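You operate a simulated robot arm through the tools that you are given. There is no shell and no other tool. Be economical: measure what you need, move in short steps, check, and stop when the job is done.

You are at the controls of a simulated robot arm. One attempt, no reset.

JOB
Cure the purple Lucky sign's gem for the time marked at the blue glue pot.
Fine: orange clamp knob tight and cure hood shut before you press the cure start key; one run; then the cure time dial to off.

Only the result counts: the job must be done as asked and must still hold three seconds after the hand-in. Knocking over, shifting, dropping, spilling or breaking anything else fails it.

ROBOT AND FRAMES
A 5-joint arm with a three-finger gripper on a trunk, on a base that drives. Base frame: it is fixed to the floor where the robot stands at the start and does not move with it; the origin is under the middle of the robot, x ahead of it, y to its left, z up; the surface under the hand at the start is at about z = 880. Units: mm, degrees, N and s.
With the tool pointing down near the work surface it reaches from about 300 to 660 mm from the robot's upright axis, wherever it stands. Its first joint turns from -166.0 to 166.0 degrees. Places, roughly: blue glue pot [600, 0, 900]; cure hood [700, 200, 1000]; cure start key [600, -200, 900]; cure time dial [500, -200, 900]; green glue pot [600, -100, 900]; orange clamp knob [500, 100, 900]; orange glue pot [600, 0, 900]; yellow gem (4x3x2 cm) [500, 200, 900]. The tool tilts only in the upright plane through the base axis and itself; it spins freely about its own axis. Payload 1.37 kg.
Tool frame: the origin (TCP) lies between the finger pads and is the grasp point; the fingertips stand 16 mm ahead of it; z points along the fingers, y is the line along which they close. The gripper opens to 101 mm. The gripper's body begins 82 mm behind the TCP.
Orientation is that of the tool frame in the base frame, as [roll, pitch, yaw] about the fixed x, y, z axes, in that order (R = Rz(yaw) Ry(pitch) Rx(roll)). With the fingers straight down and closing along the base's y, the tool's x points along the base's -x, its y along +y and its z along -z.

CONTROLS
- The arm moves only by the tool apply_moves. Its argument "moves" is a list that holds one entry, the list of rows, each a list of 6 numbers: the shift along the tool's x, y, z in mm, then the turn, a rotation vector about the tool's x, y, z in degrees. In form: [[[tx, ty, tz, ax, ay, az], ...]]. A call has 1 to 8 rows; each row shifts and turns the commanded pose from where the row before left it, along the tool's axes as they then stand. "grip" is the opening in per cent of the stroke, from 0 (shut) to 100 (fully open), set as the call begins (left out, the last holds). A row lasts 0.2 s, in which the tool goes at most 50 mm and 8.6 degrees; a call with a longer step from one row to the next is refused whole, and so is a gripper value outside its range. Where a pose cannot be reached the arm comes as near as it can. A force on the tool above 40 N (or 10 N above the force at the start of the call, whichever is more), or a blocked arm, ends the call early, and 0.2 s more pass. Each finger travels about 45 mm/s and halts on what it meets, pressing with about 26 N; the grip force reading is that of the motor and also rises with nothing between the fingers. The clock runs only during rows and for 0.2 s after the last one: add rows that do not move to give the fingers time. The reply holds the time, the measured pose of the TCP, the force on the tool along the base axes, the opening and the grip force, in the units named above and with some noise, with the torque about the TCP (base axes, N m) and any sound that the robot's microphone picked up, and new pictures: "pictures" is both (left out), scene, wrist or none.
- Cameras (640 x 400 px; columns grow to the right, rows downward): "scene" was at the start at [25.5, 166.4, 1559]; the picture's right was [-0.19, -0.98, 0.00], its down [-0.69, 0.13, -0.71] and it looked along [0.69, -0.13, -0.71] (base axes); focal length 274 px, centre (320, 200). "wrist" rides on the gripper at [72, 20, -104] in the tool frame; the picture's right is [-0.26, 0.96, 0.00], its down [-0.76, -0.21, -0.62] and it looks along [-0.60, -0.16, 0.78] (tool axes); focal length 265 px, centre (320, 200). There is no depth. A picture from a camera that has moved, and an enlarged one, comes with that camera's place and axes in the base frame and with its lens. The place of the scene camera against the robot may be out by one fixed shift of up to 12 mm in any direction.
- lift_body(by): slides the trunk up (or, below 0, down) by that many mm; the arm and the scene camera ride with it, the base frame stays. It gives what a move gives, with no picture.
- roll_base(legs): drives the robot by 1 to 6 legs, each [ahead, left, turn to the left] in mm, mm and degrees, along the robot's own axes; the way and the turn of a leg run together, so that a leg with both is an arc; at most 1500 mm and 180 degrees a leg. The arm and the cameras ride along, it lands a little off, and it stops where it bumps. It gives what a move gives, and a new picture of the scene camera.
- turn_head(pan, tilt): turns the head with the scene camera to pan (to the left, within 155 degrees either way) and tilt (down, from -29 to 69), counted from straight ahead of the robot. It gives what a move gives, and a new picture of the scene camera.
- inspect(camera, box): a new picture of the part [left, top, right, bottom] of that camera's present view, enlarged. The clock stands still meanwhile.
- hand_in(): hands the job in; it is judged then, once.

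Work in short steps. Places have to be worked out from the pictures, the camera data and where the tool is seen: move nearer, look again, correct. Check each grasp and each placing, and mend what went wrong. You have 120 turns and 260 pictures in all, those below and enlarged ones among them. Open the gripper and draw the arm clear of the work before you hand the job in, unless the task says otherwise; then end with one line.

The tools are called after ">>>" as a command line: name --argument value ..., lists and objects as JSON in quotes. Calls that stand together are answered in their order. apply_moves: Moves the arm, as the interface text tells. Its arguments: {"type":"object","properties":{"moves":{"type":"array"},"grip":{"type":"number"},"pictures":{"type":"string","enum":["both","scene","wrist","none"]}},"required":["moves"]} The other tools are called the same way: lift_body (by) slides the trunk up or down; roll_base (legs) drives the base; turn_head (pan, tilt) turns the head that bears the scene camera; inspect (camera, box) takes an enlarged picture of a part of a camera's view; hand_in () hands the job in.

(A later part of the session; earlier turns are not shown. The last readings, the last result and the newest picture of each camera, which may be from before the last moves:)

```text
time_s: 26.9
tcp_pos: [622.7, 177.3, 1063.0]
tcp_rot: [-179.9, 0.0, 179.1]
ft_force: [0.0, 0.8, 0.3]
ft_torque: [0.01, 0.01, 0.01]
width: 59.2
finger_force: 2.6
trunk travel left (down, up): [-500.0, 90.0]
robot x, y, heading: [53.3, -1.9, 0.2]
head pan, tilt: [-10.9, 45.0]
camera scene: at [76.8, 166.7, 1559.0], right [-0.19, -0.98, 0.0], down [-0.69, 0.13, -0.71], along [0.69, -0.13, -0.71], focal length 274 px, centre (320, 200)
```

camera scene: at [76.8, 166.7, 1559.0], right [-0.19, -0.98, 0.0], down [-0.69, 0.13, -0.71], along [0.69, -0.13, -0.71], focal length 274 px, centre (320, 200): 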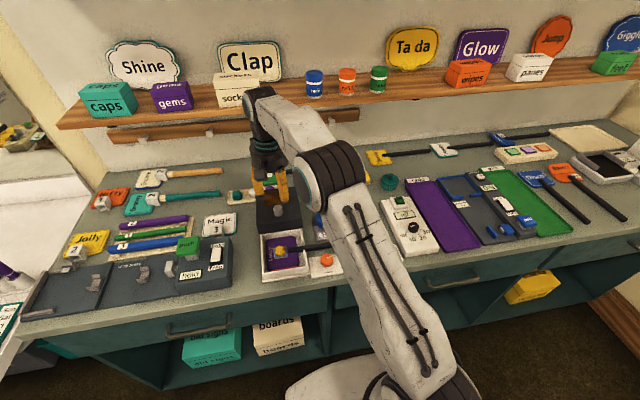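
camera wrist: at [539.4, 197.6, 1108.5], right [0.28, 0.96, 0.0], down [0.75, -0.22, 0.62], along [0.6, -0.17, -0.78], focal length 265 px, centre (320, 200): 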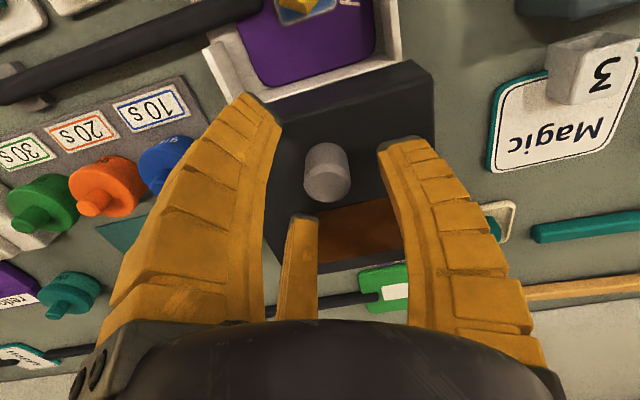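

Base moved cleanly; TCP is now right above the knob. Descend to z≈1005 and check centring.

>>> apply_moves --moves '[[[0, 1, 29, 0, 0, 0], [0, 1, 29, 0, 0, 0], [0, 0, 0, 0, 0, 0]]]' --pictures "wrist"

>>> inspect --camera "wrist" --box '[240, 80, 440, 240]'

>>> inspect --camera "scene" --box '[230, 150, 350, 250]'

```text
time_s: 27.7
tcp_pos: [621.9, 180.1, 1006.0]
tcp_rot: [-180.0, 0.0, 179.1]
ft_force: [0.5, -0.4, 0.6]
ft_torque: [0.02, -0.04, 0.01]
width: 59.2
finger_force: 3.0
trunk travel left (down, up): [-500.0, 90.0]
robot x, y, heading: [50.8, 1.1, 0.3]
head pan, tilt: [-10.9, 45.0]
camera wrist: at [549.0, 200.3, 1110.6], right [0.28, 0.96, 0.0], down [0.75, -0.22, 0.62], along [0.6, -0.17, -0.78], focal length 265 px, centre (320, 200)
```

wrist: 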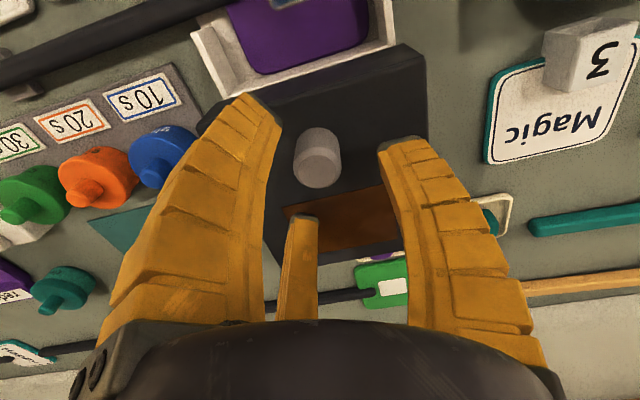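

```text
2.50 times, centred on (340, 160) of wrist
camera zoom: at [549.0, 200.3, 1110.6], right [0.28, 0.96, 0.0], down [0.75, -0.22, 0.62], along [0.6, -0.17, -0.78], focal length 664 px, centre (270, 300)
```

zoom: 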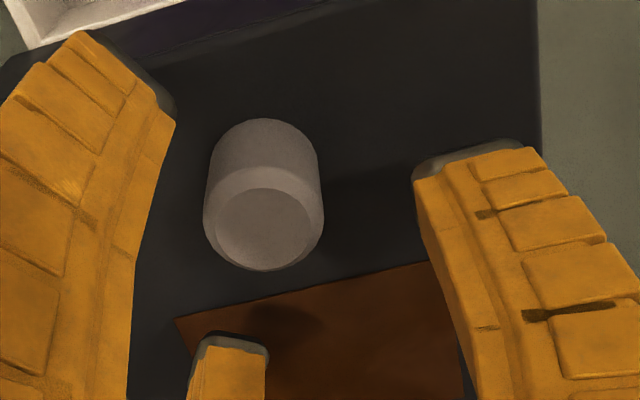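

```text
4.00 times, centred on (290, 200) of scene
camera zoom: at [75.4, 166.7, 1559.0], right [-0.19, -0.98, 0.0], down [-0.69, 0.13, -0.71], along [0.69, -0.13, -0.71], focal length 1098 px, centre (440, 200)
```

zoom: 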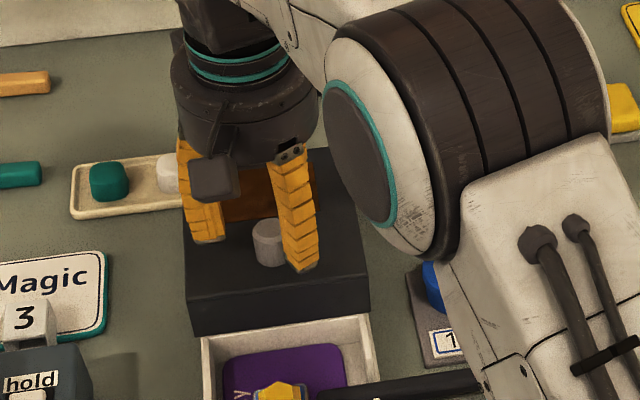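

Knob refined to (625, 177, top ~984). Adjust, descend to z≈983 and grip.

>>> apply_moves --moves '[[[-3.5, -3, 8, 0, 0, 0], [0, 0, 8, 0, 0, 0], [0, 0, 7, 0, 0, 0], [0, 0, 0, 0, 0, 0]]]' --pictures "none"

>>> apply_moves --moves '[[[0, 0, 0, 0, 0, 0], [0, 0, 0, 0, 0, 0], [0, 0, 0, 0, 0, 0], [0, 0, 0, 0, 0, 0]]]' --grip 12

```text
time_s: 28.7
tcp_pos: [625.6, 177.0, 983.0]
tcp_rot: [180.0, 0.0, 179.1]
ft_force: [0.1, -0.1, 0.1]
ft_torque: [-0.01, 0.0, -0.01]
width: 59.4
finger_force: 3.0
trunk travel left (down, up): [-500.0, 90.0]
robot x, y, heading: [50.3, 2.9, 0.2]
head pan, tilt: [-10.9, 45.0]
```

```text
time_s: 29.7
tcp_pos: [625.2, 175.6, 983.5]
tcp_rot: [-180.0, 0.1, 179.0]
ft_force: [-5.0, -1.0, 3.6]
ft_torque: [-0.27, -0.45, 0.11]
width: 24.5
finger_force: 27.7
trunk travel left (down, up): [-500.0, 90.0]
robot x, y, heading: [51.3, -0.4, 0.1]
head pan, tilt: [-10.9, 45.0]
camera scene: at [74.2, 166.5, 1559.1], right [-0.19, -0.98, 0.0], down [-0.69, 0.13, -0.71], along [0.7, -0.13, -0.71], focal length 274 px, centre (320, 200)
camera wrist: at [551.6, 196.9, 1088.5], right [0.28, 0.96, 0.0], down [0.75, -0.22, 0.62], along [0.6, -0.17, -0.78], focal length 265 px, centre (320, 200)
```

scene: 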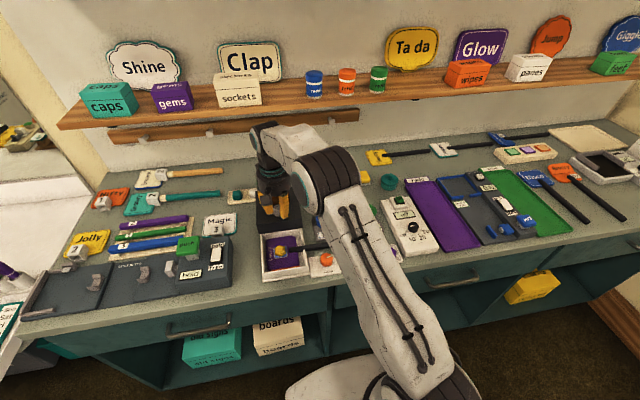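
wrist: 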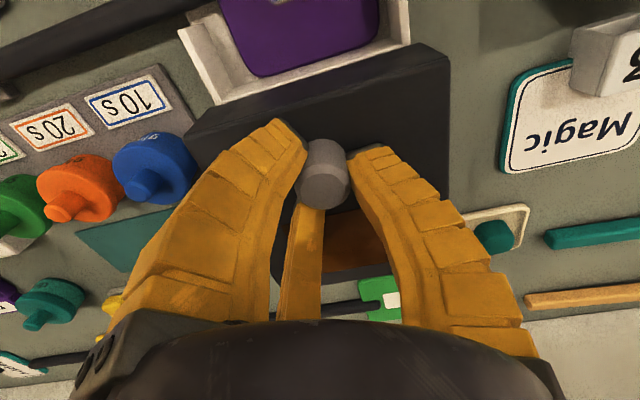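

Gripped the hood knob. Pull 40 mm toward the robot and watch force.

>>> apply_moves --moves '[[[10, 0, 0, 0, 0, 0], [10, 0, 0, 0, 0, 0], [10, 0, 0, 0, 0, 0], [10, 0, 0, 0, 0, 0]]]'

>>> inspect --camera "scene" --box '[220, 160, 360, 290]'

```text
time_s: 30.7
tcp_pos: [584.3, 175.4, 984.4]
tcp_rot: [-180.0, 0.1, 179.1]
ft_force: [-1.0, -1.3, 10.6]
ft_torque: [-0.04, -0.07, 0.11]
width: 23.7
finger_force: 28.4
trunk travel left (down, up): [-500.0, 90.0]
robot x, y, heading: [50.7, -4.9, 0.4]
head pan, tilt: [-10.9, 45.0]
camera scene: at [74.3, 166.3, 1559.1], right [-0.19, -0.98, 0.0], down [-0.69, 0.13, -0.71], along [0.7, -0.13, -0.71], focal length 274 px, centre (320, 200)
camera wrist: at [511.3, 196.9, 1088.4], right [0.28, 0.96, 0.0], down [0.75, -0.22, 0.62], along [0.6, -0.17, -0.78], focal length 265 px, centre (320, 200)
```

scene: 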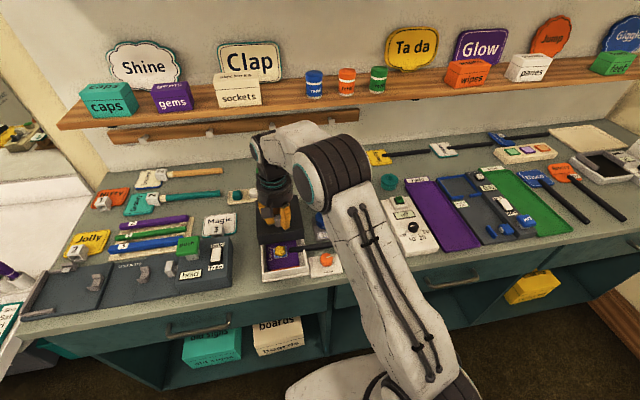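
wrist: 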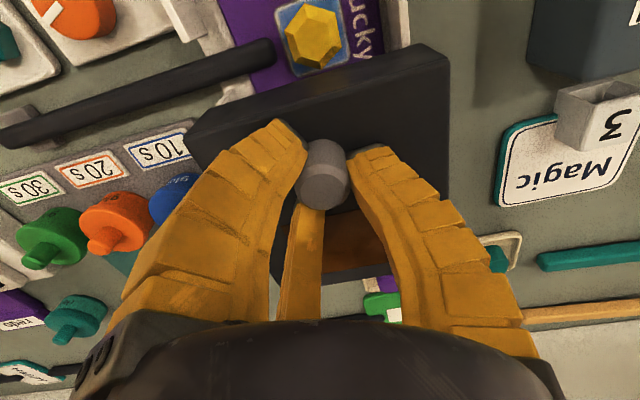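

```text
3.08 times, centred on (290, 225) of scene
camera zoom: at [74.3, 166.3, 1559.1], right [-0.19, -0.98, 0.0], down [-0.69, 0.13, -0.71], along [0.7, -0.13, -0.71], focal length 844 px, centre (412, 123)
```

zoom: 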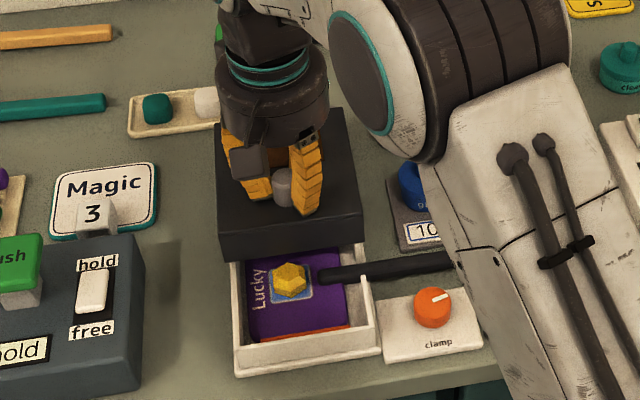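

The hood slides smoothly over the tray. Continue pulling 40 mm.

>>> apply_moves --moves '[[[10, 0, 0, 0, 0, 0], [10, 0, 0, 0, 0, 0], [10, 0, 0, 0, 0, 0], [10, 0, 0, 0, 0, 0]]]' --pictures "none"

>>> inspect --camera "scene" --box '[220, 160, 360, 290]'

```text
time_s: 31.7
tcp_pos: [543.2, 176.6, 983.0]
tcp_rot: [179.9, 0.2, 179.0]
ft_force: [0.5, -4.3, 14.2]
ft_torque: [0.04, 0.18, 0.06]
width: 23.4
finger_force: 27.7
trunk travel left (down, up): [-500.0, 90.0]
robot x, y, heading: [52.8, 1.1, 0.1]
head pan, tilt: [-10.9, 45.0]
```

```text
3.08 times, centred on (290, 225) of scene
camera zoom: at [73.9, 165.4, 1559.2], right [-0.19, -0.98, 0.0], down [-0.69, 0.13, -0.71], along [0.7, -0.13, -0.71], focal length 844 px, centre (412, 123)
```

zoom: 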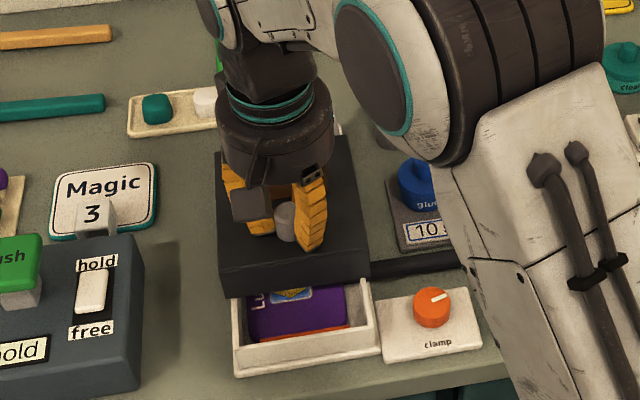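

Smooth travel; roughly 60 mm still uncovered. Continue 40 mm.

>>> apply_moves --moves '[[[10, 0, 0, 0, 0, 0], [10, 0, 0, 0, 0, 0], [10, 0, 0, 0, 0, 0], [10, 0, 0, 0, 0, 0]]]' --pictures "none"

>>> inspect --camera "scene" --box '[220, 160, 360, 290]'

```text
time_s: 32.7
tcp_pos: [502.9, 177.8, 982.8]
tcp_rot: [180.0, 0.0, 179.2]
ft_force: [-0.8, 1.6, 4.3]
ft_torque: [0.0, -0.21, 0.0]
width: 19.8
finger_force: 27.9
trunk travel left (down, up): [-500.0, 90.0]
robot x, y, heading: [49.6, 1.7, 0.2]
head pan, tilt: [-10.9, 45.0]
```

```text
3.08 times, centred on (290, 225) of scene
camera zoom: at [74.9, 167.0, 1558.9], right [-0.19, -0.98, 0.0], down [-0.69, 0.13, -0.71], along [0.7, -0.13, -0.71], focal length 844 px, centre (412, 123)
```

zoom: 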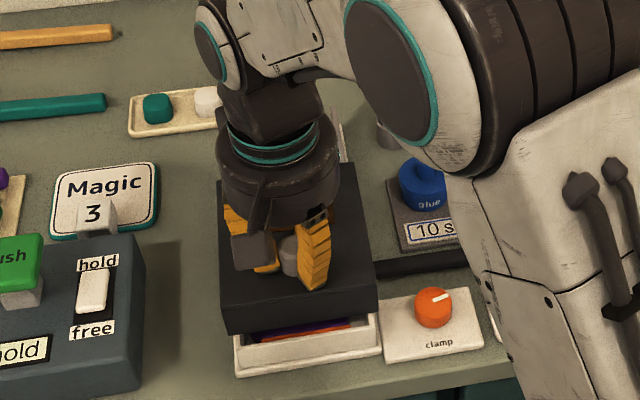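

Grip width narrows a little (19.8), so the knob may be slipping; keep pulling in small steps and look.

>>> apply_moves --moves '[[[7, 0, 0, 0, 0, 0], [7, 0, 0, 0, 0, 0], [7, 0, 0, 0, 0, 0]]]' --pictures "wrist"

>>> inspect --camera "scene" --box '[220, 160, 360, 290]'

```text
time_s: 33.5
tcp_pos: [486.4, 178.9, 982.3]
tcp_rot: [179.9, 0.2, 179.0]
ft_force: [9.2, -0.6, 3.0]
ft_torque: [-0.06, 0.01, 0.0]
width: 18.4
finger_force: 28.1
trunk travel left (down, up): [-500.0, 90.0]
robot x, y, heading: [52.3, -0.1, -0.1]
head pan, tilt: [-10.9, 45.0]
camera wrist: at [413.2, 198.9, 1087.4], right [0.28, 0.96, 0.0], down [0.75, -0.22, 0.62], along [0.6, -0.17, -0.78], focal length 265 px, centre (320, 200)
```

wrist: 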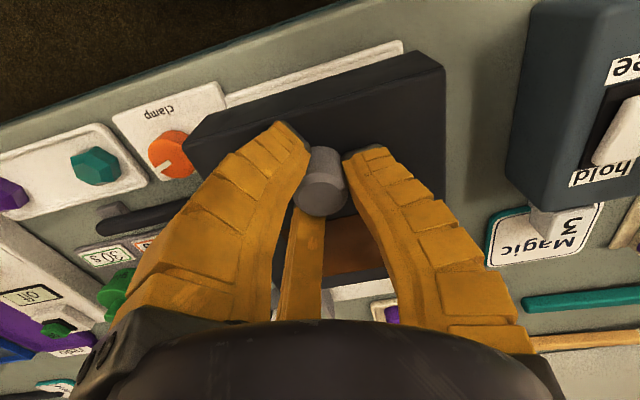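

```text
3.08 times, centred on (290, 225) of scene
camera zoom: at [76.8, 166.6, 1559.0], right [-0.19, -0.98, 0.0], down [-0.69, 0.13, -0.71], along [0.69, -0.13, -0.71], focal length 844 px, centre (412, 123)
```

zoom: 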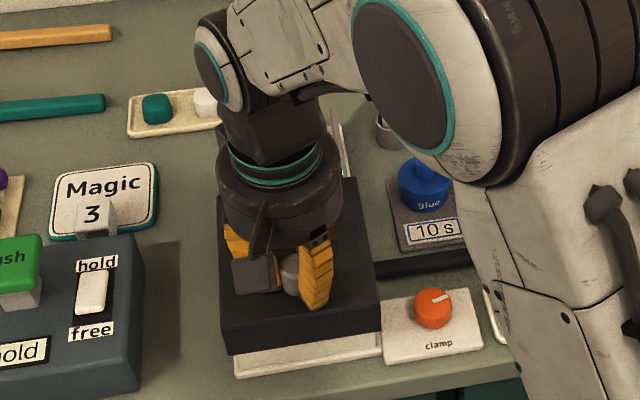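

Force of 9 N now resists; it's likely near its stop. A few more mm to seat it.

>>> apply_moves --moves '[[[4, 0, 0, 0, 0, 0], [4, 0, 0, 0, 0, 0], [0, 0, 0, 0, 0, 0]]]' --pictures "wrist"

>>> inspect --camera "scene" --box '[220, 160, 360, 290]'

```text
time_s: 34.3
tcp_pos: [484.3, 178.6, 983.0]
tcp_rot: [179.5, 0.7, 178.8]
ft_force: [35.2, -9.9, 7.6]
ft_torque: [-0.14, -0.42, 0.08]
width: 19.9
finger_force: 27.6
trunk travel left (down, up): [-500.0, 90.0]
robot x, y, heading: [51.2, 5.3, 0.1]
head pan, tilt: [-10.9, 45.0]
camera wrist: at [410.8, 198.6, 1087.3], right [0.28, 0.96, 0.01], down [0.74, -0.23, 0.63], along [0.61, -0.17, -0.78], focal length 265 px, centre (320, 200)
```

wrist: 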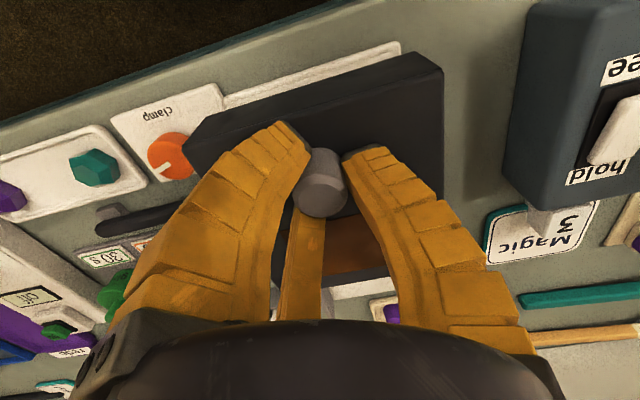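

```text
3.08 times, centred on (290, 225) of scene
camera zoom: at [81.0, 164.7, 1559.2], right [-0.19, -0.98, 0.0], down [-0.7, 0.13, -0.7], along [0.69, -0.13, -0.71], focal length 844 px, centre (412, 123)
```

zoom: 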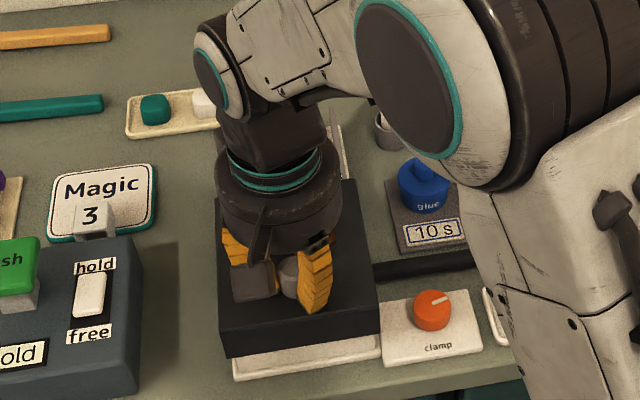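

Hard stop (35 N): hood is shut. Relax, release and rise.

>>> apply_moves --moves '[[[-6, 0, 0, 0, 0, 0], [0, 0, 0, 0, 0, 0]]]' --pictures "none"

>>> apply_moves --moves '[[[0, 0, 0, 0, 0, 0], [0, 0, 0, 0, 0, 0], [0, 0, 0, 0, 0, 0], [0, 0, -25, 0, 0, 0], [0, 0, -30, 0, 0, 0], [0, 0, -30, 0, 0, 0]]]' --grip 55

>>> inspect --camera "scene" --box '[220, 160, 360, 290]'

```text
time_s: 34.9
tcp_pos: [484.9, 178.2, 982.9]
tcp_rot: [179.8, 0.2, 179.2]
ft_force: [21.1, -7.0, 12.6]
ft_torque: [-0.09, -0.3, 0.07]
width: 21.1
finger_force: 27.6
trunk travel left (down, up): [-500.0, 90.0]
robot x, y, heading: [54.1, -1.4, -0.1]
head pan, tilt: [-10.9, 45.0]
```

```text
time_s: 36.3
tcp_pos: [482.9, 179.4, 1069.0]
tcp_rot: [180.0, 0.0, 179.2]
ft_force: [0.2, 0.0, 0.2]
ft_torque: [0.01, -0.04, 0.02]
width: 59.4
finger_force: 2.9
trunk travel left (down, up): [-500.0, 90.0]
robot x, y, heading: [51.1, -3.4, 0.4]
head pan, tilt: [-10.9, 45.0]
camera scene: at [75.2, 166.5, 1559.0], right [-0.19, -0.98, 0.0], down [-0.69, 0.13, -0.71], along [0.7, -0.13, -0.71], focal length 274 px, centre (320, 200)
camera wrist: at [409.9, 199.2, 1172.9], right [0.28, 0.96, 0.0], down [0.75, -0.22, 0.62], along [0.6, -0.17, -0.78], focal length 265 px, centre (320, 200)
```

scene: 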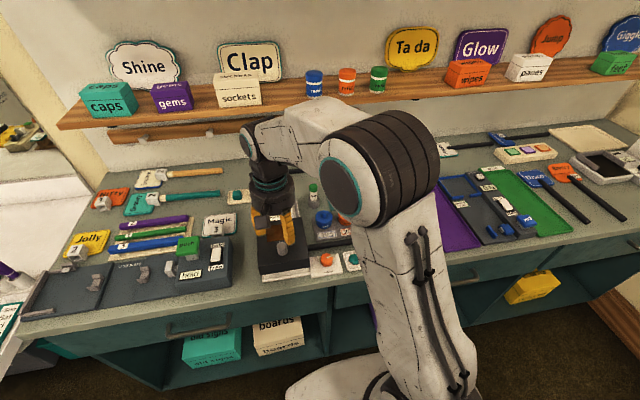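
wrist: 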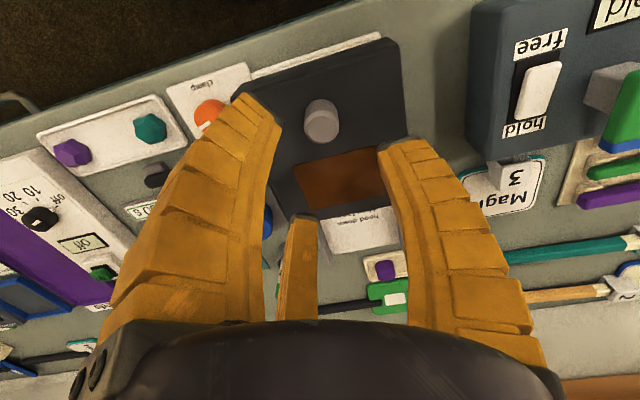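

```text
3.08 times, centred on (290, 225) of scene
camera zoom: at [75.2, 166.5, 1559.0], right [-0.19, -0.98, 0.0], down [-0.69, 0.13, -0.71], along [0.7, -0.13, -0.71], focal length 844 px, centre (412, 123)
```

zoom: 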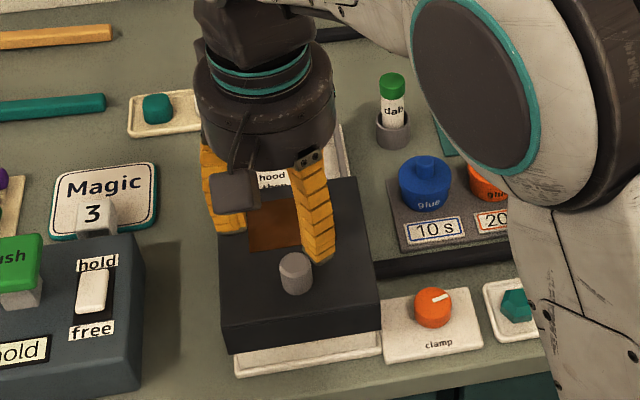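

There is a revealed note behind the hood ("hood ... then ..."). I'll read it.

>>> inspect --camera "wrist" --box '[300, 190, 420, 270]'

>>> apply_moves --moves '[[[30, -40, 0, 0, 0, 0], [0, -45, 0, 0, 0, 0], [0, -45, 0, 0, 0, 0], [0, -45, 0, 0, 0, 0]]]' --pictures "wrist"

>>> inspect --camera "scene" --box '[240, 150, 360, 270]'

```text
5.00 times, centred on (360, 230) of wrist
camera zoom: at [409.9, 199.2, 1172.9], right [0.28, 0.96, 0.0], down [0.75, -0.22, 0.62], along [0.6, -0.17, -0.78], focal length 1327 px, centre (120, 50)
```

zoom: 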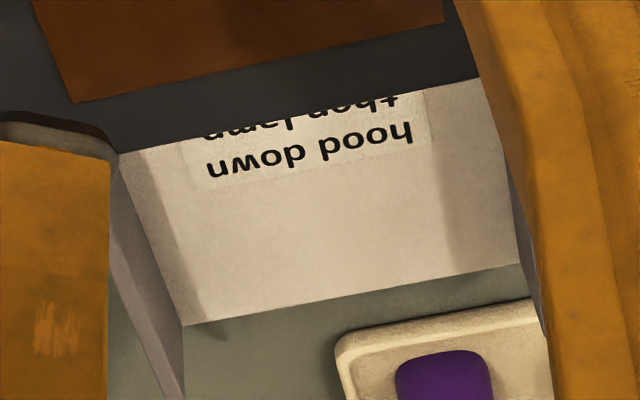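

```text
time_s: 37.3
tcp_pos: [450.1, 2.9, 1067.1]
tcp_rot: [180.0, 0.0, 179.1]
ft_force: [0.0, 0.5, 0.4]
ft_torque: [-0.02, 0.02, 0.0]
width: 59.1
finger_force: 2.7
trunk travel left (down, up): [-500.0, 90.0]
robot x, y, heading: [51.6, -2.2, 0.2]
head pan, tilt: [-10.9, 45.0]
camera wrist: at [376.9, 24.2, 1171.9], right [0.28, 0.96, 0.0], down [0.75, -0.22, 0.62], along [0.6, -0.17, -0.78], focal length 265 px, centre (320, 200)
```

wrist: 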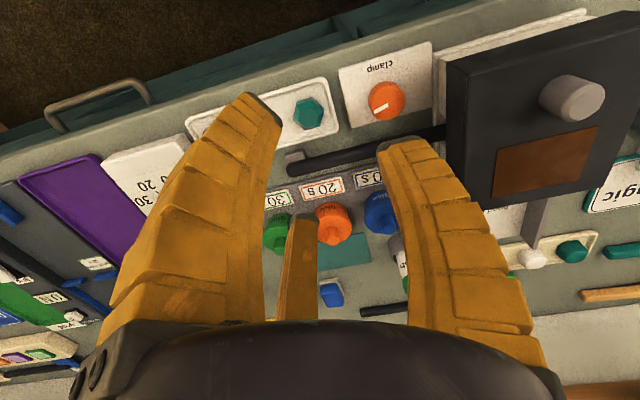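

```text
3.33 times, centred on (300, 210) of scene
camera zoom: at [75.3, 165.9, 1559.1], right [-0.19, -0.98, 0.0], down [-0.69, 0.13, -0.71], along [0.7, -0.13, -0.71], focal length 915 px, centre (387, 167)
```

zoom: 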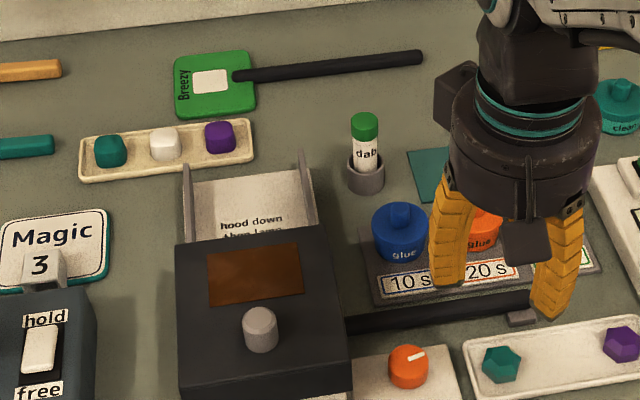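

Note reads "hood down then lamp" – consistent. Now move over to the cure dial.

>>> apply_moves --moves '[[[0, -42, 0, 0, 0, 0], [0, -42, 0, 0, 0, 0], [0, -42, 0, 0, 0, 0], [0, -42, 0, 0, 0, 0], [0, -42, 10, 0, 0, 0], [0, 0, 40, 0, 0, 0], [0, 0, 0, 0, 0, 0]]]'

>>> inspect --camera "wrist" --box '[220, 80, 460, 280]'

```text
time_s: 38.9
tcp_pos: [445.5, -205.4, 1018.7]
tcp_rot: [180.0, 0.0, 179.1]
ft_force: [0.0, -0.2, 0.0]
ft_torque: [-0.02, 0.01, 0.0]
width: 59.3
finger_force: 2.8
trunk travel left (down, up): [-500.0, 90.0]
robot x, y, heading: [51.8, 2.3, 0.1]
head pan, tilt: [-10.9, 45.0]
camera scene: at [75.3, 166.7, 1559.0], right [-0.19, -0.98, 0.0], down [-0.69, 0.13, -0.71], along [0.69, -0.13, -0.71], focal length 274 px, centre (320, 200)
camera wrist: at [372.8, -185.0, 1122.9], right [0.28, 0.96, 0.0], down [0.75, -0.22, 0.62], along [0.6, -0.17, -0.78], focal length 265 px, centre (320, 200)
```

scene: 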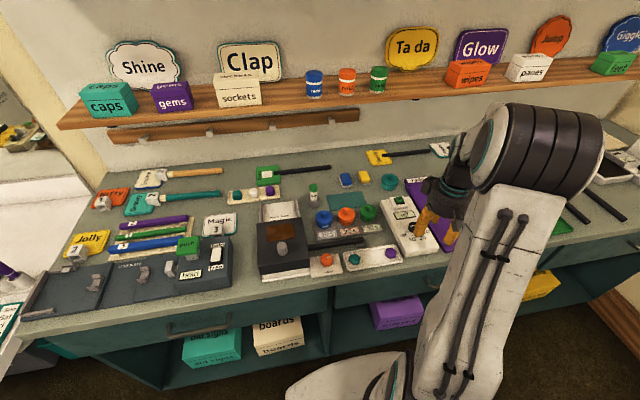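
wrist: 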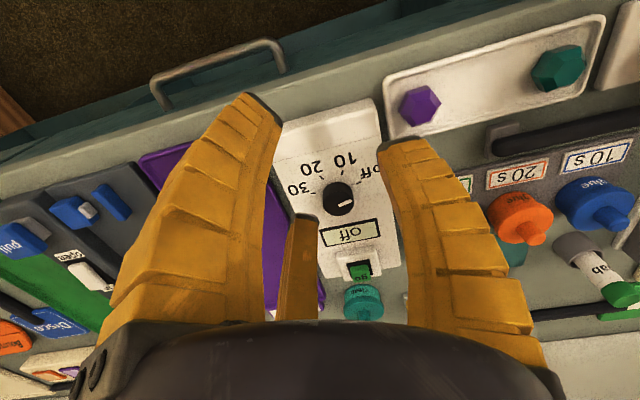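

```text
2.00 times, centred on (340, 180) of wrist
camera zoom: at [372.8, -185.0, 1122.9], right [0.28, 0.96, 0.0], down [0.75, -0.22, 0.62], along [0.6, -0.17, -0.78], focal length 531 px, centre (280, 240)
```

zoom: 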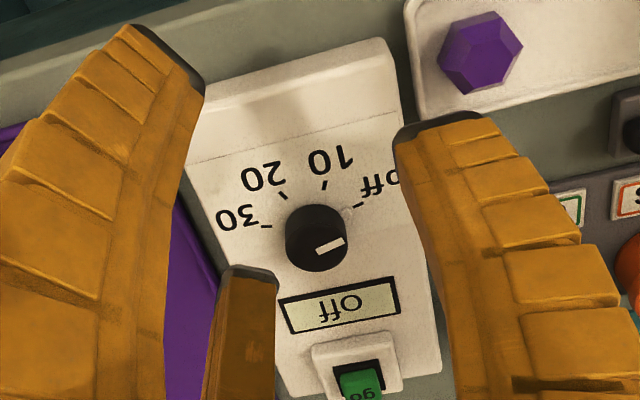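

Dial reads off, 10 is ~45–50° counter-clockwise. Dial at about (529, -210, top ~932). Move closer to refine.

>>> apply_moves --moves '[[[-30, -2, 17, 0, 0, 0], [-30, -2, 17, 0, 0, 0], [0, 0, 0, 0, 0, 0]]]' --pictures "none"

>>> inspect --camera "wrist" --box '[220, 60, 460, 260]'

>>> inspect --camera "scene" --box '[370, 170, 490, 270]'

```text
time_s: 39.7
tcp_pos: [506.7, -211.1, 984.3]
tcp_rot: [180.0, -0.1, 179.0]
ft_force: [-0.5, -0.4, 0.2]
ft_torque: [-0.01, 0.0, 0.01]
width: 59.2
finger_force: 2.2
trunk travel left (down, up): [-500.0, 90.0]
robot x, y, heading: [49.8, -1.9, 0.3]
head pan, tilt: [-10.9, 45.0]
```

```text
2.00 times, centred on (340, 160) of wrist
camera zoom: at [433.4, -190.1, 1089.4], right [0.28, 0.96, 0.0], down [0.75, -0.22, 0.62], along [0.6, -0.17, -0.78], focal length 531 px, centre (280, 280)
```

zoom: 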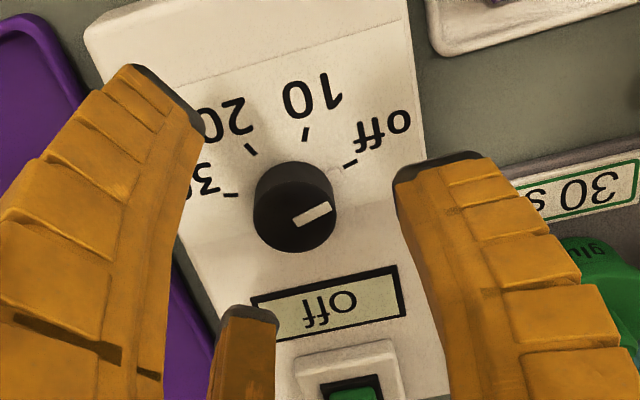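

```text
4.00 times, centred on (430, 220) of scene
camera zoom: at [75.2, 166.6, 1559.0], right [-0.19, -0.98, 0.0], down [-0.69, 0.13, -0.71], along [0.7, -0.13, -0.71], focal length 1098 px, centre (-120, 120)
```

zoom: 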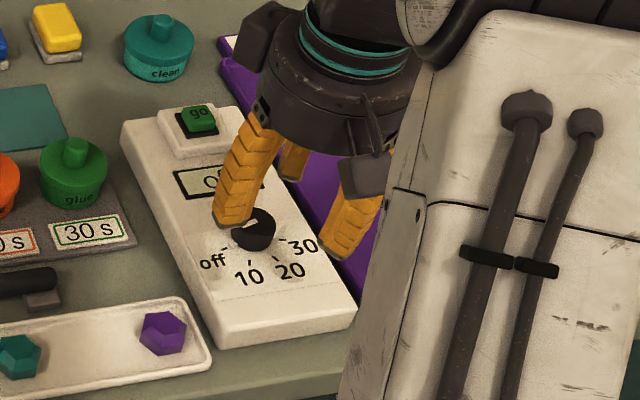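

Dial refined to (530, -212, top 930). Move above, descend to TCP z≈932 and check.

>>> apply_moves --moves '[[[-24, -1, 0, 0, 0, 0], [0, 0, 20, 0, 0, 0], [0, 0, 16, 0, 0, 0], [0, 0, 0, 0, 0, 0]]]' --grip 48 --pictures "wrist"

>>> inspect --camera "scene" --box '[370, 170, 490, 270]'

```text
time_s: 40.7
tcp_pos: [530.0, -212.1, 947.9]
tcp_rot: [-180.0, 0.0, 179.1]
ft_force: [0.0, 0.0, 0.1]
ft_torque: [-0.02, 0.0, 0.0]
width: 52.2
finger_force: 2.9
trunk travel left (down, up): [-500.0, 90.0]
robot x, y, heading: [51.9, 1.1, 0.2]
head pan, tilt: [-10.9, 45.0]
camera wrist: at [457.3, -191.8, 1052.4], right [0.28, 0.96, 0.0], down [0.75, -0.22, 0.62], along [0.6, -0.17, -0.78], focal length 265 px, centre (320, 200)
```

wrist: 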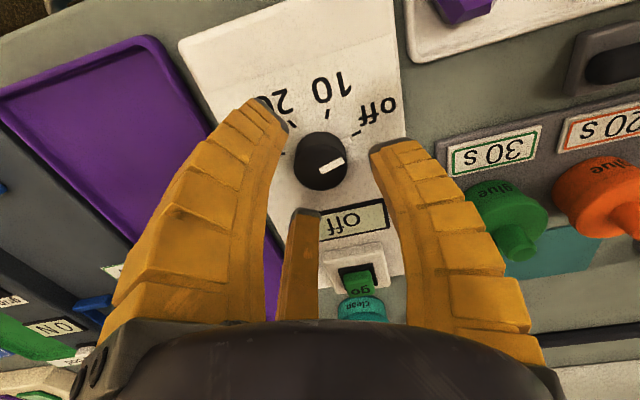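

```text
4.00 times, centred on (430, 220) of scene
camera zoom: at [75.4, 166.6, 1559.0], right [-0.19, -0.98, 0.0], down [-0.69, 0.13, -0.71], along [0.69, -0.13, -0.71], focal length 1098 px, centre (-120, 120)
```

zoom: 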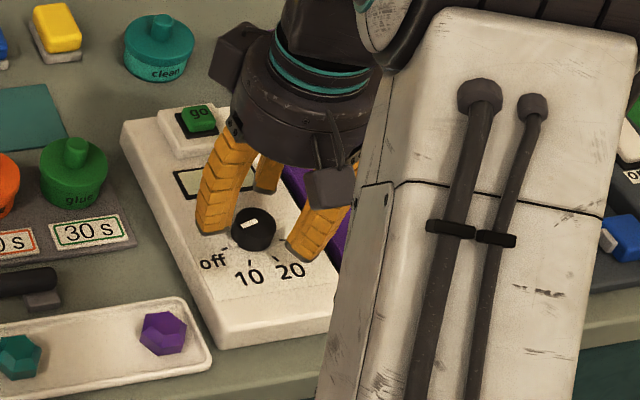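

Well centred. Descend 16 mm and close on the dial.

>>> apply_moves --moves '[[[0, 0, 8, 0, 0, 0], [0, 0, 8, 0, 0, 0], [0, 0, 0, 0, 0, 0]]]' --pictures "none"

>>> apply_moves --moves '[[[0, 0, 0, 0, 0, 0], [0, 0, 0, 0, 0, 0], [0, 0, 0, 0, 0, 0]]]' --grip 12 --pictures "wrist"

```text
time_s: 41.5
tcp_pos: [529.9, -212.8, 931.7]
tcp_rot: [180.0, 0.0, 179.0]
ft_force: [0.1, 0.5, 0.8]
ft_torque: [-0.02, 0.02, 0.01]
width: 52.4
finger_force: 2.7
trunk travel left (down, up): [-500.0, 90.0]
robot x, y, heading: [52.7, 0.9, 0.0]
head pan, tilt: [-10.9, 45.0]
```

```text
time_s: 42.3
tcp_pos: [531.7, -213.4, 932.7]
tcp_rot: [-179.8, 0.2, 179.1]
ft_force: [8.3, -3.0, 8.1]
ft_torque: [0.29, 0.05, -0.03]
width: 24.7
finger_force: 28.0
trunk travel left (down, up): [-500.0, 90.0]
robot x, y, heading: [54.5, -2.2, 0.0]
head pan, tilt: [-10.9, 45.0]
camera wrist: at [458.7, -192.0, 1037.2], right [0.28, 0.96, 0.0], down [0.75, -0.22, 0.62], along [0.6, -0.18, -0.78], focal length 265 px, centre (320, 200)
```

wrist: 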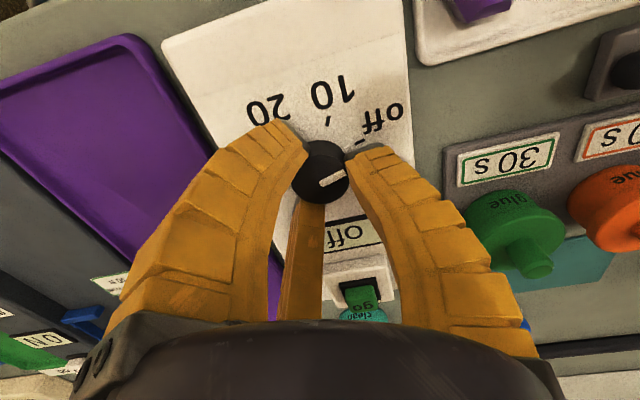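

Gripped the dial (24.7 mm). Turn counter-clockwise 40° and check the display.

>>> apply_moves --moves '[[[-1.5, -0.5, 0, 0, 0, -8], [0, 0, 0, 0, 0, -8], [0, 0, 0, 0, 0, -8], [0, 0, 0, 0, 0, -8], [0, 0, 0, 0, 0, -8], [0, 0, 0, 0, 0, 0]]]' --pictures "wrist"

>>> inspect --camera "scene" --box '[370, 170, 490, 270]'

```text
time_s: 43.7
tcp_pos: [531.6, -212.7, 932.1]
tcp_rot: [-179.9, 0.1, -140.9]
ft_force: [8.5, -3.8, 15.0]
ft_torque: [-0.09, -0.24, 0.03]
width: 25.5
finger_force: 28.3
trunk travel left (down, up): [-500.0, 90.0]
robot x, y, heading: [51.3, 1.1, 0.2]
head pan, tilt: [-10.9, 45.0]
camera wrist: at [462.6, -243.5, 1036.9], right [-0.4, 0.91, 0.0], down [0.72, 0.32, 0.62], along [0.57, 0.25, -0.78], focal length 265 px, centre (320, 200)
```

wrist: 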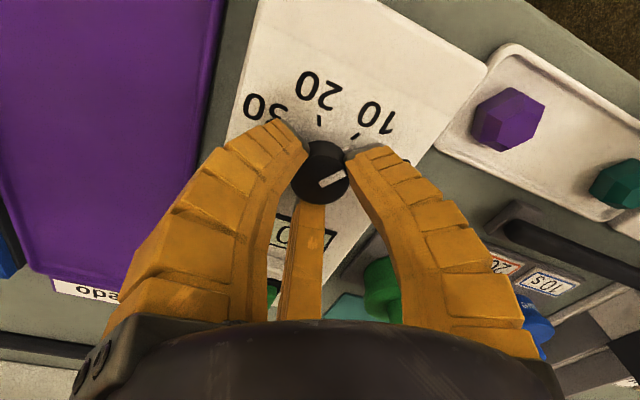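

```text
4.00 times, centred on (430, 220) of scene
camera zoom: at [75.3, 166.6, 1559.1], right [-0.19, -0.98, 0.0], down [-0.69, 0.13, -0.71], along [0.7, -0.13, -0.71], focal length 1098 px, centre (-120, 120)
```

zoom: 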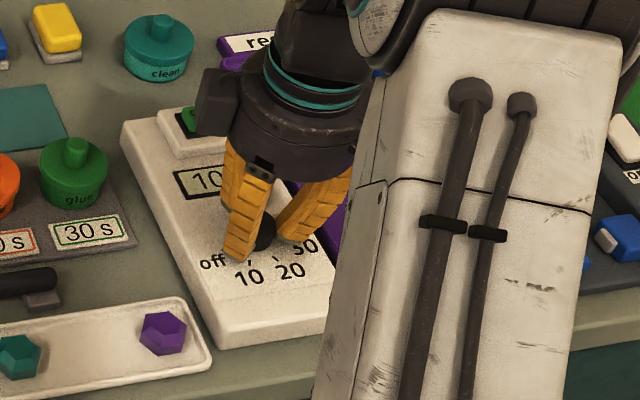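

The display shows 10. Add 5° to centre on the mark, then release and rise.

>>> apply_moves --moves '[[[0, 0, 0, 0, 0, -5], [0, 0, 0, 0, 0, 0]]]' --pictures "none"

>>> apply_moves --moves '[[[0, 0, 0, 0, 0, 0], [0, 0, 0, 0, 0, 0], [0, 0, 0, 0, 0, 0], [0, 0, -20, 0, 0, 0], [0, 0, -30, 0, 0, 0], [0, 0, 0, 0, 0, 8.4], [0, 0, 0, 0, 0, 8.4], [0, 0, 0, 0, 0, 8.4]]]' --grip 48 --pictures "none"

>>> apply_moves --moves '[[[40, 5, -20, 0, 0, 8.4], [20, 5, 0, 0, 0, 8.4], [0, 0, 0, 0, 0, 3], [0, 0, 0, 0, 0, 0]]]' --pictures "wrist"

>>> inspect --camera "wrist" --box '[220, 80, 460, 280]'

```text
time_s: 44.3
tcp_pos: [532.4, -213.2, 931.8]
tcp_rot: [-179.8, 0.1, -135.8]
ft_force: [9.2, -4.5, 15.6]
ft_torque: [-0.1, -0.18, 0.02]
width: 25.7
finger_force: 28.0
trunk travel left (down, up): [-500.0, 90.0]
robot x, y, heading: [47.5, 2.6, 0.1]
head pan, tilt: [-10.9, 45.0]
```

```text
time_s: 46.1
tcp_pos: [532.2, -213.3, 980.9]
tcp_rot: [-180.0, -0.1, -161.2]
ft_force: [-0.3, -0.2, 0.4]
ft_torque: [0.01, 0.02, 0.02]
width: 52.5
finger_force: 3.0
trunk travel left (down, up): [-500.0, 90.0]
robot x, y, heading: [50.7, -0.6, 0.0]
head pan, tilt: [-10.9, 45.0]
```

```text
time_s: 47.1
tcp_pos: [470.7, -220.0, 1002.7]
tcp_rot: [-180.0, 0.0, 179.0]
ft_force: [0.2, 0.5, -0.2]
ft_torque: [0.0, -0.01, -0.01]
width: 52.2
finger_force: 2.5
trunk travel left (down, up): [-500.0, 90.0]
robot x, y, heading: [53.8, 2.6, 0.2]
head pan, tilt: [-10.9, 45.0]
camera wrist: at [398.3, -198.9, 1106.7], right [0.28, 0.96, 0.0], down [0.75, -0.22, 0.62], along [0.6, -0.17, -0.78], focal length 265 px, centre (320, 200)
```

wrist: 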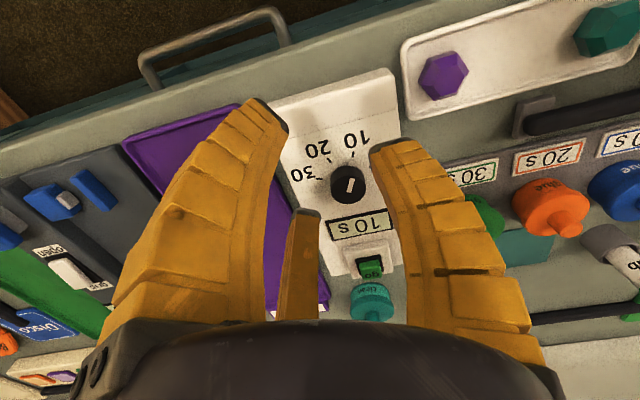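

```text
2.00 times, centred on (340, 180) of wrist
camera zoom: at [398.3, -198.9, 1106.7], right [0.28, 0.96, 0.0], down [0.75, -0.22, 0.62], along [0.6, -0.17, -0.78], focal length 531 px, centre (280, 240)
```

zoom: 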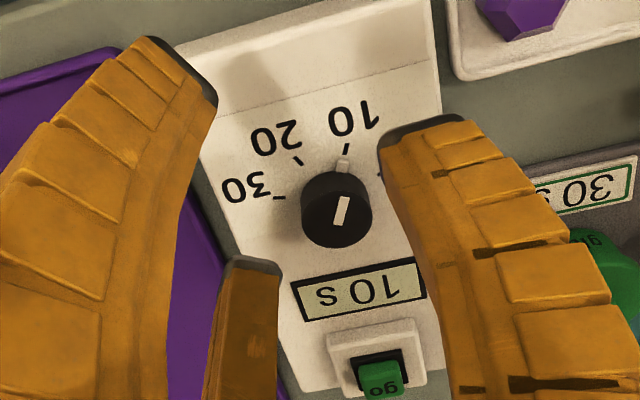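

Display confirms 10 s. Now approach the go key, estimated (646, -212, ~925); take a closer look with the gripper closed.

>>> apply_moves --moves '[[[-35, 2, 4, 0, 0, 0], [-35, 2, 7, 0, 0, 0], [-34, 2, 7, 0, 0, 0], [0, 0, 0, 0, 0, 0], [0, 0, 0, 0, 0, 0]]]' --grip 0 --pictures "wrist"

>>> inspect --camera "wrist" --box '[220, 80, 460, 280]'

>>> inspect --camera "scene" --box '[370, 160, 490, 260]'

```text
time_s: 48.3
tcp_pos: [577.3, -214.5, 982.5]
tcp_rot: [179.9, -0.1, 179.1]
ft_force: [-0.8, -0.4, 0.3]
ft_torque: [0.01, -0.02, 0.0]
width: 0.0
finger_force: 26.2
trunk travel left (down, up): [-500.0, 90.0]
robot x, y, heading: [46.1, 1.7, 0.2]
head pan, tilt: [-10.9, 45.0]
camera wrist: at [504.0, -194.8, 1087.9], right [0.28, 0.96, 0.0], down [0.75, -0.22, 0.62], along [0.6, -0.17, -0.78], focal length 265 px, centre (320, 200)
```

wrist: 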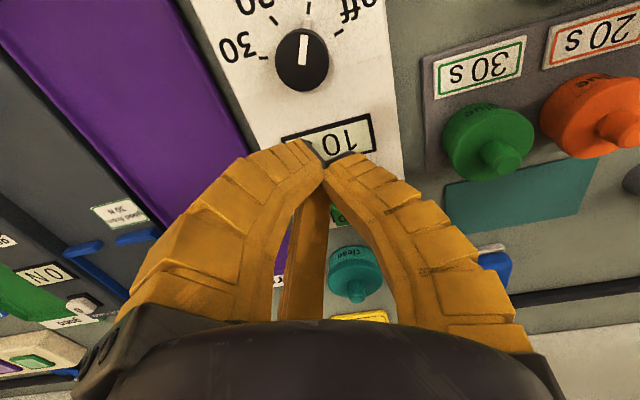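

```text
2.00 times, centred on (340, 180) of wrist
camera zoom: at [504.0, -194.8, 1087.9], right [0.28, 0.96, 0.0], down [0.75, -0.22, 0.62], along [0.6, -0.17, -0.78], focal length 531 px, centre (280, 240)
```

zoom: 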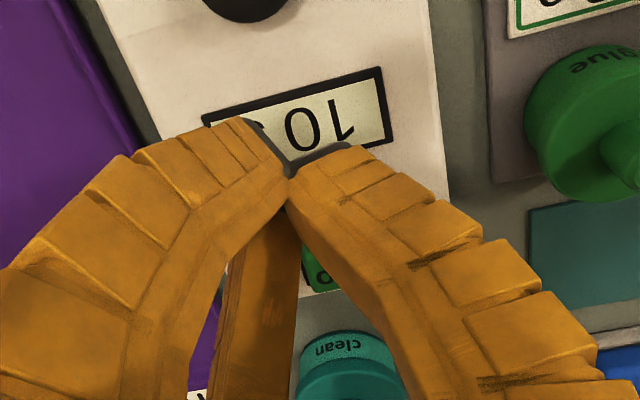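

```text
4.00 times, centred on (430, 210) of scene
camera zoom: at [75.3, 166.6, 1559.0], right [-0.19, -0.98, 0.0], down [-0.69, 0.13, -0.71], along [0.69, -0.13, -0.71], focal length 1098 px, centre (-120, 160)
```

zoom: 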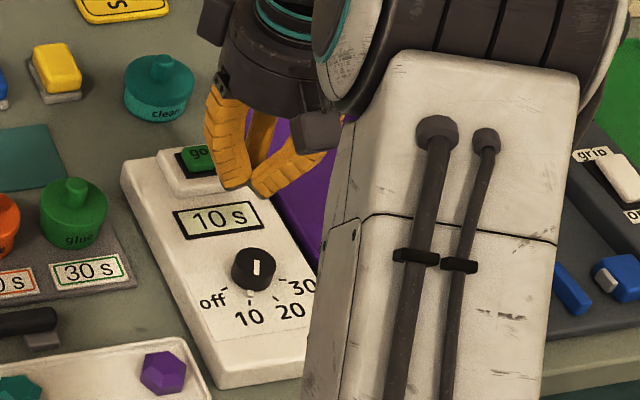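

Go key consensus about (645, -211, top ~925). Hover above it with closed fingers.

>>> apply_moves --moves '[[[-34, 2, 0, 0, 0, 0], [-34, 2, 0, 0, 0, 0], [0, 0, 10, 0, 0, 0], [0, 0, 12, 0, 0, 0], [0, 0, 0, 0, 0, 0]]]' --pictures "wrist"

>>> inspect --camera "wrist" --box '[260, 90, 380, 190]'

>>> inspect --camera "scene" --box '[370, 160, 460, 235]'

```text
time_s: 49.5
tcp_pos: [643.9, -211.8, 961.9]
tcp_rot: [180.0, 0.0, 179.1]
ft_force: [0.6, -0.5, -0.8]
ft_torque: [-0.01, 0.0, 0.02]
width: 0.0
finger_force: 25.8
trunk travel left (down, up): [-500.0, 90.0]
robot x, y, heading: [49.9, 1.8, 0.2]
head pan, tilt: [-10.9, 45.0]
camera wrist: at [571.0, -191.4, 1066.0], right [0.28, 0.96, 0.0], down [0.75, -0.22, 0.62], along [0.6, -0.17, -0.78], focal length 265 px, centre (320, 200)
```

wrist: 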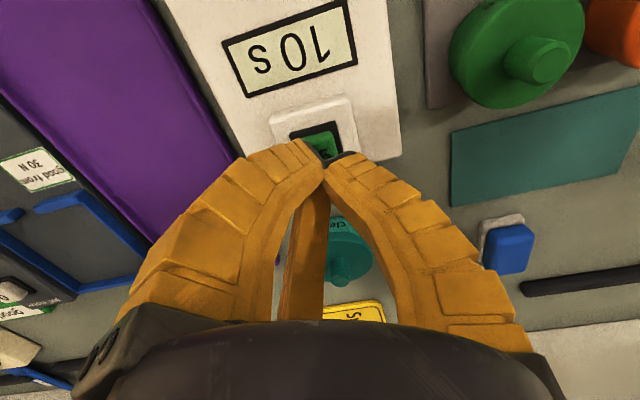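

```text
4.00 times, centred on (320, 140) of wrist
camera zoom: at [571.0, -191.4, 1066.0], right [0.28, 0.96, 0.0], down [0.75, -0.22, 0.62], along [0.6, -0.17, -0.78], focal length 1062 px, centre (320, 440)
```

zoom: 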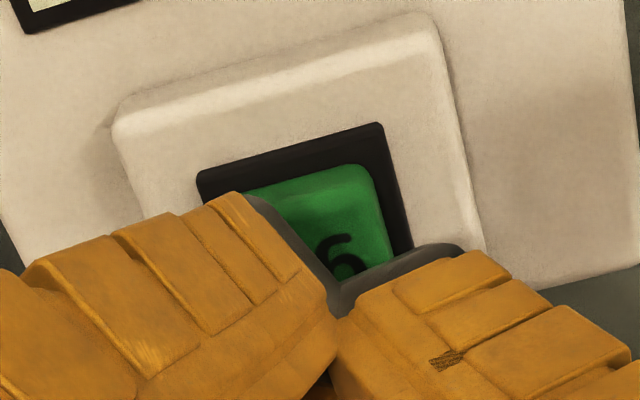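

```text
5.33 times, centred on (415, 198) of scene
camera zoom: at [75.5, 166.6, 1559.0], right [-0.19, -0.98, 0.0], down [-0.69, 0.13, -0.71], along [0.69, -0.13, -0.71], focal length 1464 px, centre (-187, 213)
```

zoom: 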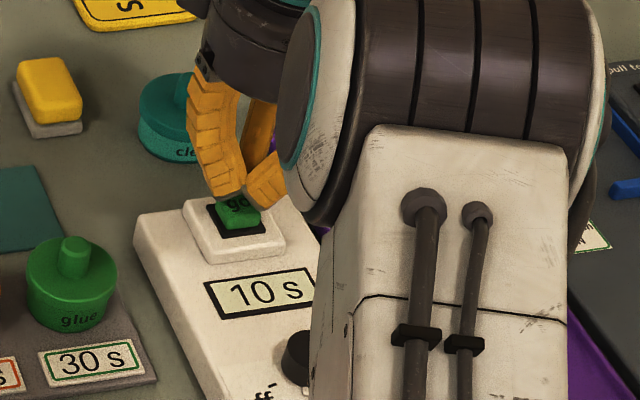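

Aligned over the key centre. Descend toward contact in small steps.

>>> apply_moves --moves '[[[-1, 0.5, 7, 0, 0, 0], [0, 0, 6, 0, 0, 0], [0, 0, 2, 0, 0, 0], [0, 0, 2, 0, 0, 0]]]' --pictures "none"

>>> inspect --camera "scene" --box '[370, 160, 460, 235]'

```text
time_s: 50.5
tcp_pos: [644.3, -212.6, 945.9]
tcp_rot: [180.0, 0.1, 179.1]
ft_force: [0.6, 0.0, 0.1]
ft_torque: [-0.01, -0.04, 0.04]
width: 6.3
finger_force: 28.3
trunk travel left (down, up): [-500.0, 90.0]
robot x, y, heading: [51.2, 0.7, 0.2]
head pan, tilt: [-10.9, 45.0]
```

```text
5.33 times, centred on (415, 198) of scene
camera zoom: at [75.3, 166.6, 1559.1], right [-0.19, -0.98, 0.0], down [-0.69, 0.13, -0.71], along [0.69, -0.13, -0.71], focal length 1464 px, centre (-187, 213)
```

zoom: 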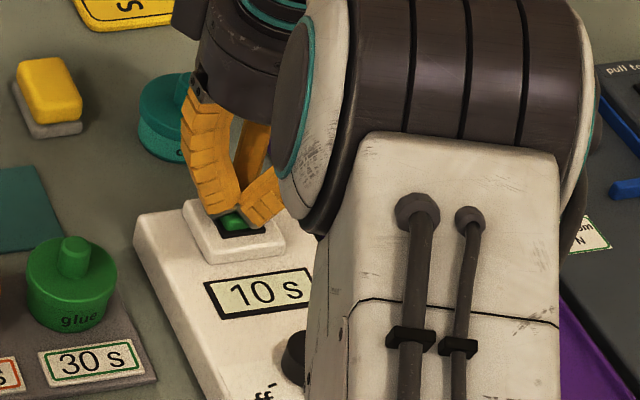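

The width reads 6.3 mm oddly; check the wrist view before pressing.

>>> inspect --camera "wrist" --box '[260, 90, 380, 190]'

```text
4.00 times, centred on (320, 140) of wrist
camera zoom: at [572.1, -191.4, 1049.6], right [0.28, 0.96, 0.0], down [0.75, -0.22, 0.62], along [0.6, -0.17, -0.78], focal length 1062 px, centre (320, 440)
```

zoom: 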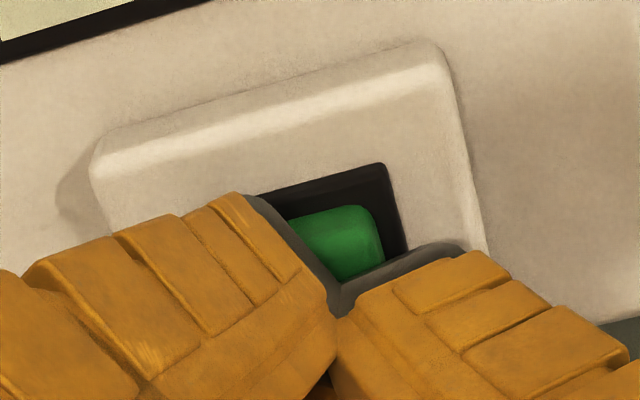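

Fingers look closed with the key just beneath. Press on in 2 mm steps.

>>> apply_moves --moves '[[[0, 0, 2, 0, 0, 0], [0, 0, 2, 0, 0, 0], [0, 0, 2, 0, 0, 0]]]' --pictures "none"

>>> inspect --camera "scene" --box '[370, 160, 460, 235]'

```text
time_s: 51.3
tcp_pos: [645.7, -212.7, 939.8]
tcp_rot: [-179.9, 0.2, 179.1]
ft_force: [0.6, 0.1, 6.9]
ft_torque: [0.01, 0.03, -0.01]
width: 6.2
finger_force: 27.6
trunk travel left (down, up): [-500.0, 90.0]
robot x, y, heading: [49.4, 0.2, 0.1]
head pan, tilt: [-10.9, 45.0]
heard: click
```

```text
5.33 times, centred on (415, 198) of scene
camera zoom: at [74.8, 166.9, 1559.1], right [-0.19, -0.98, 0.0], down [-0.69, 0.13, -0.71], along [0.7, -0.13, -0.71], focal length 1464 px, centre (-187, 213)
```

zoom: 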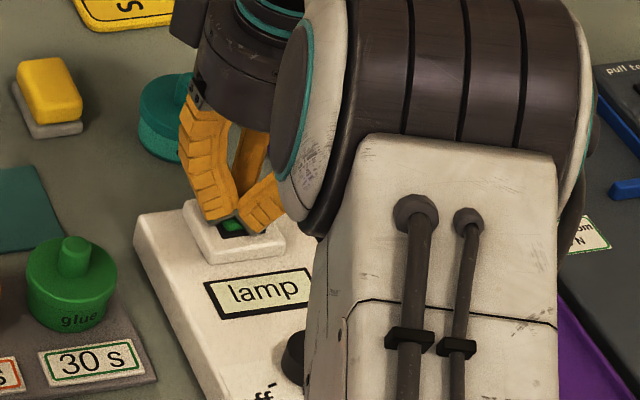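

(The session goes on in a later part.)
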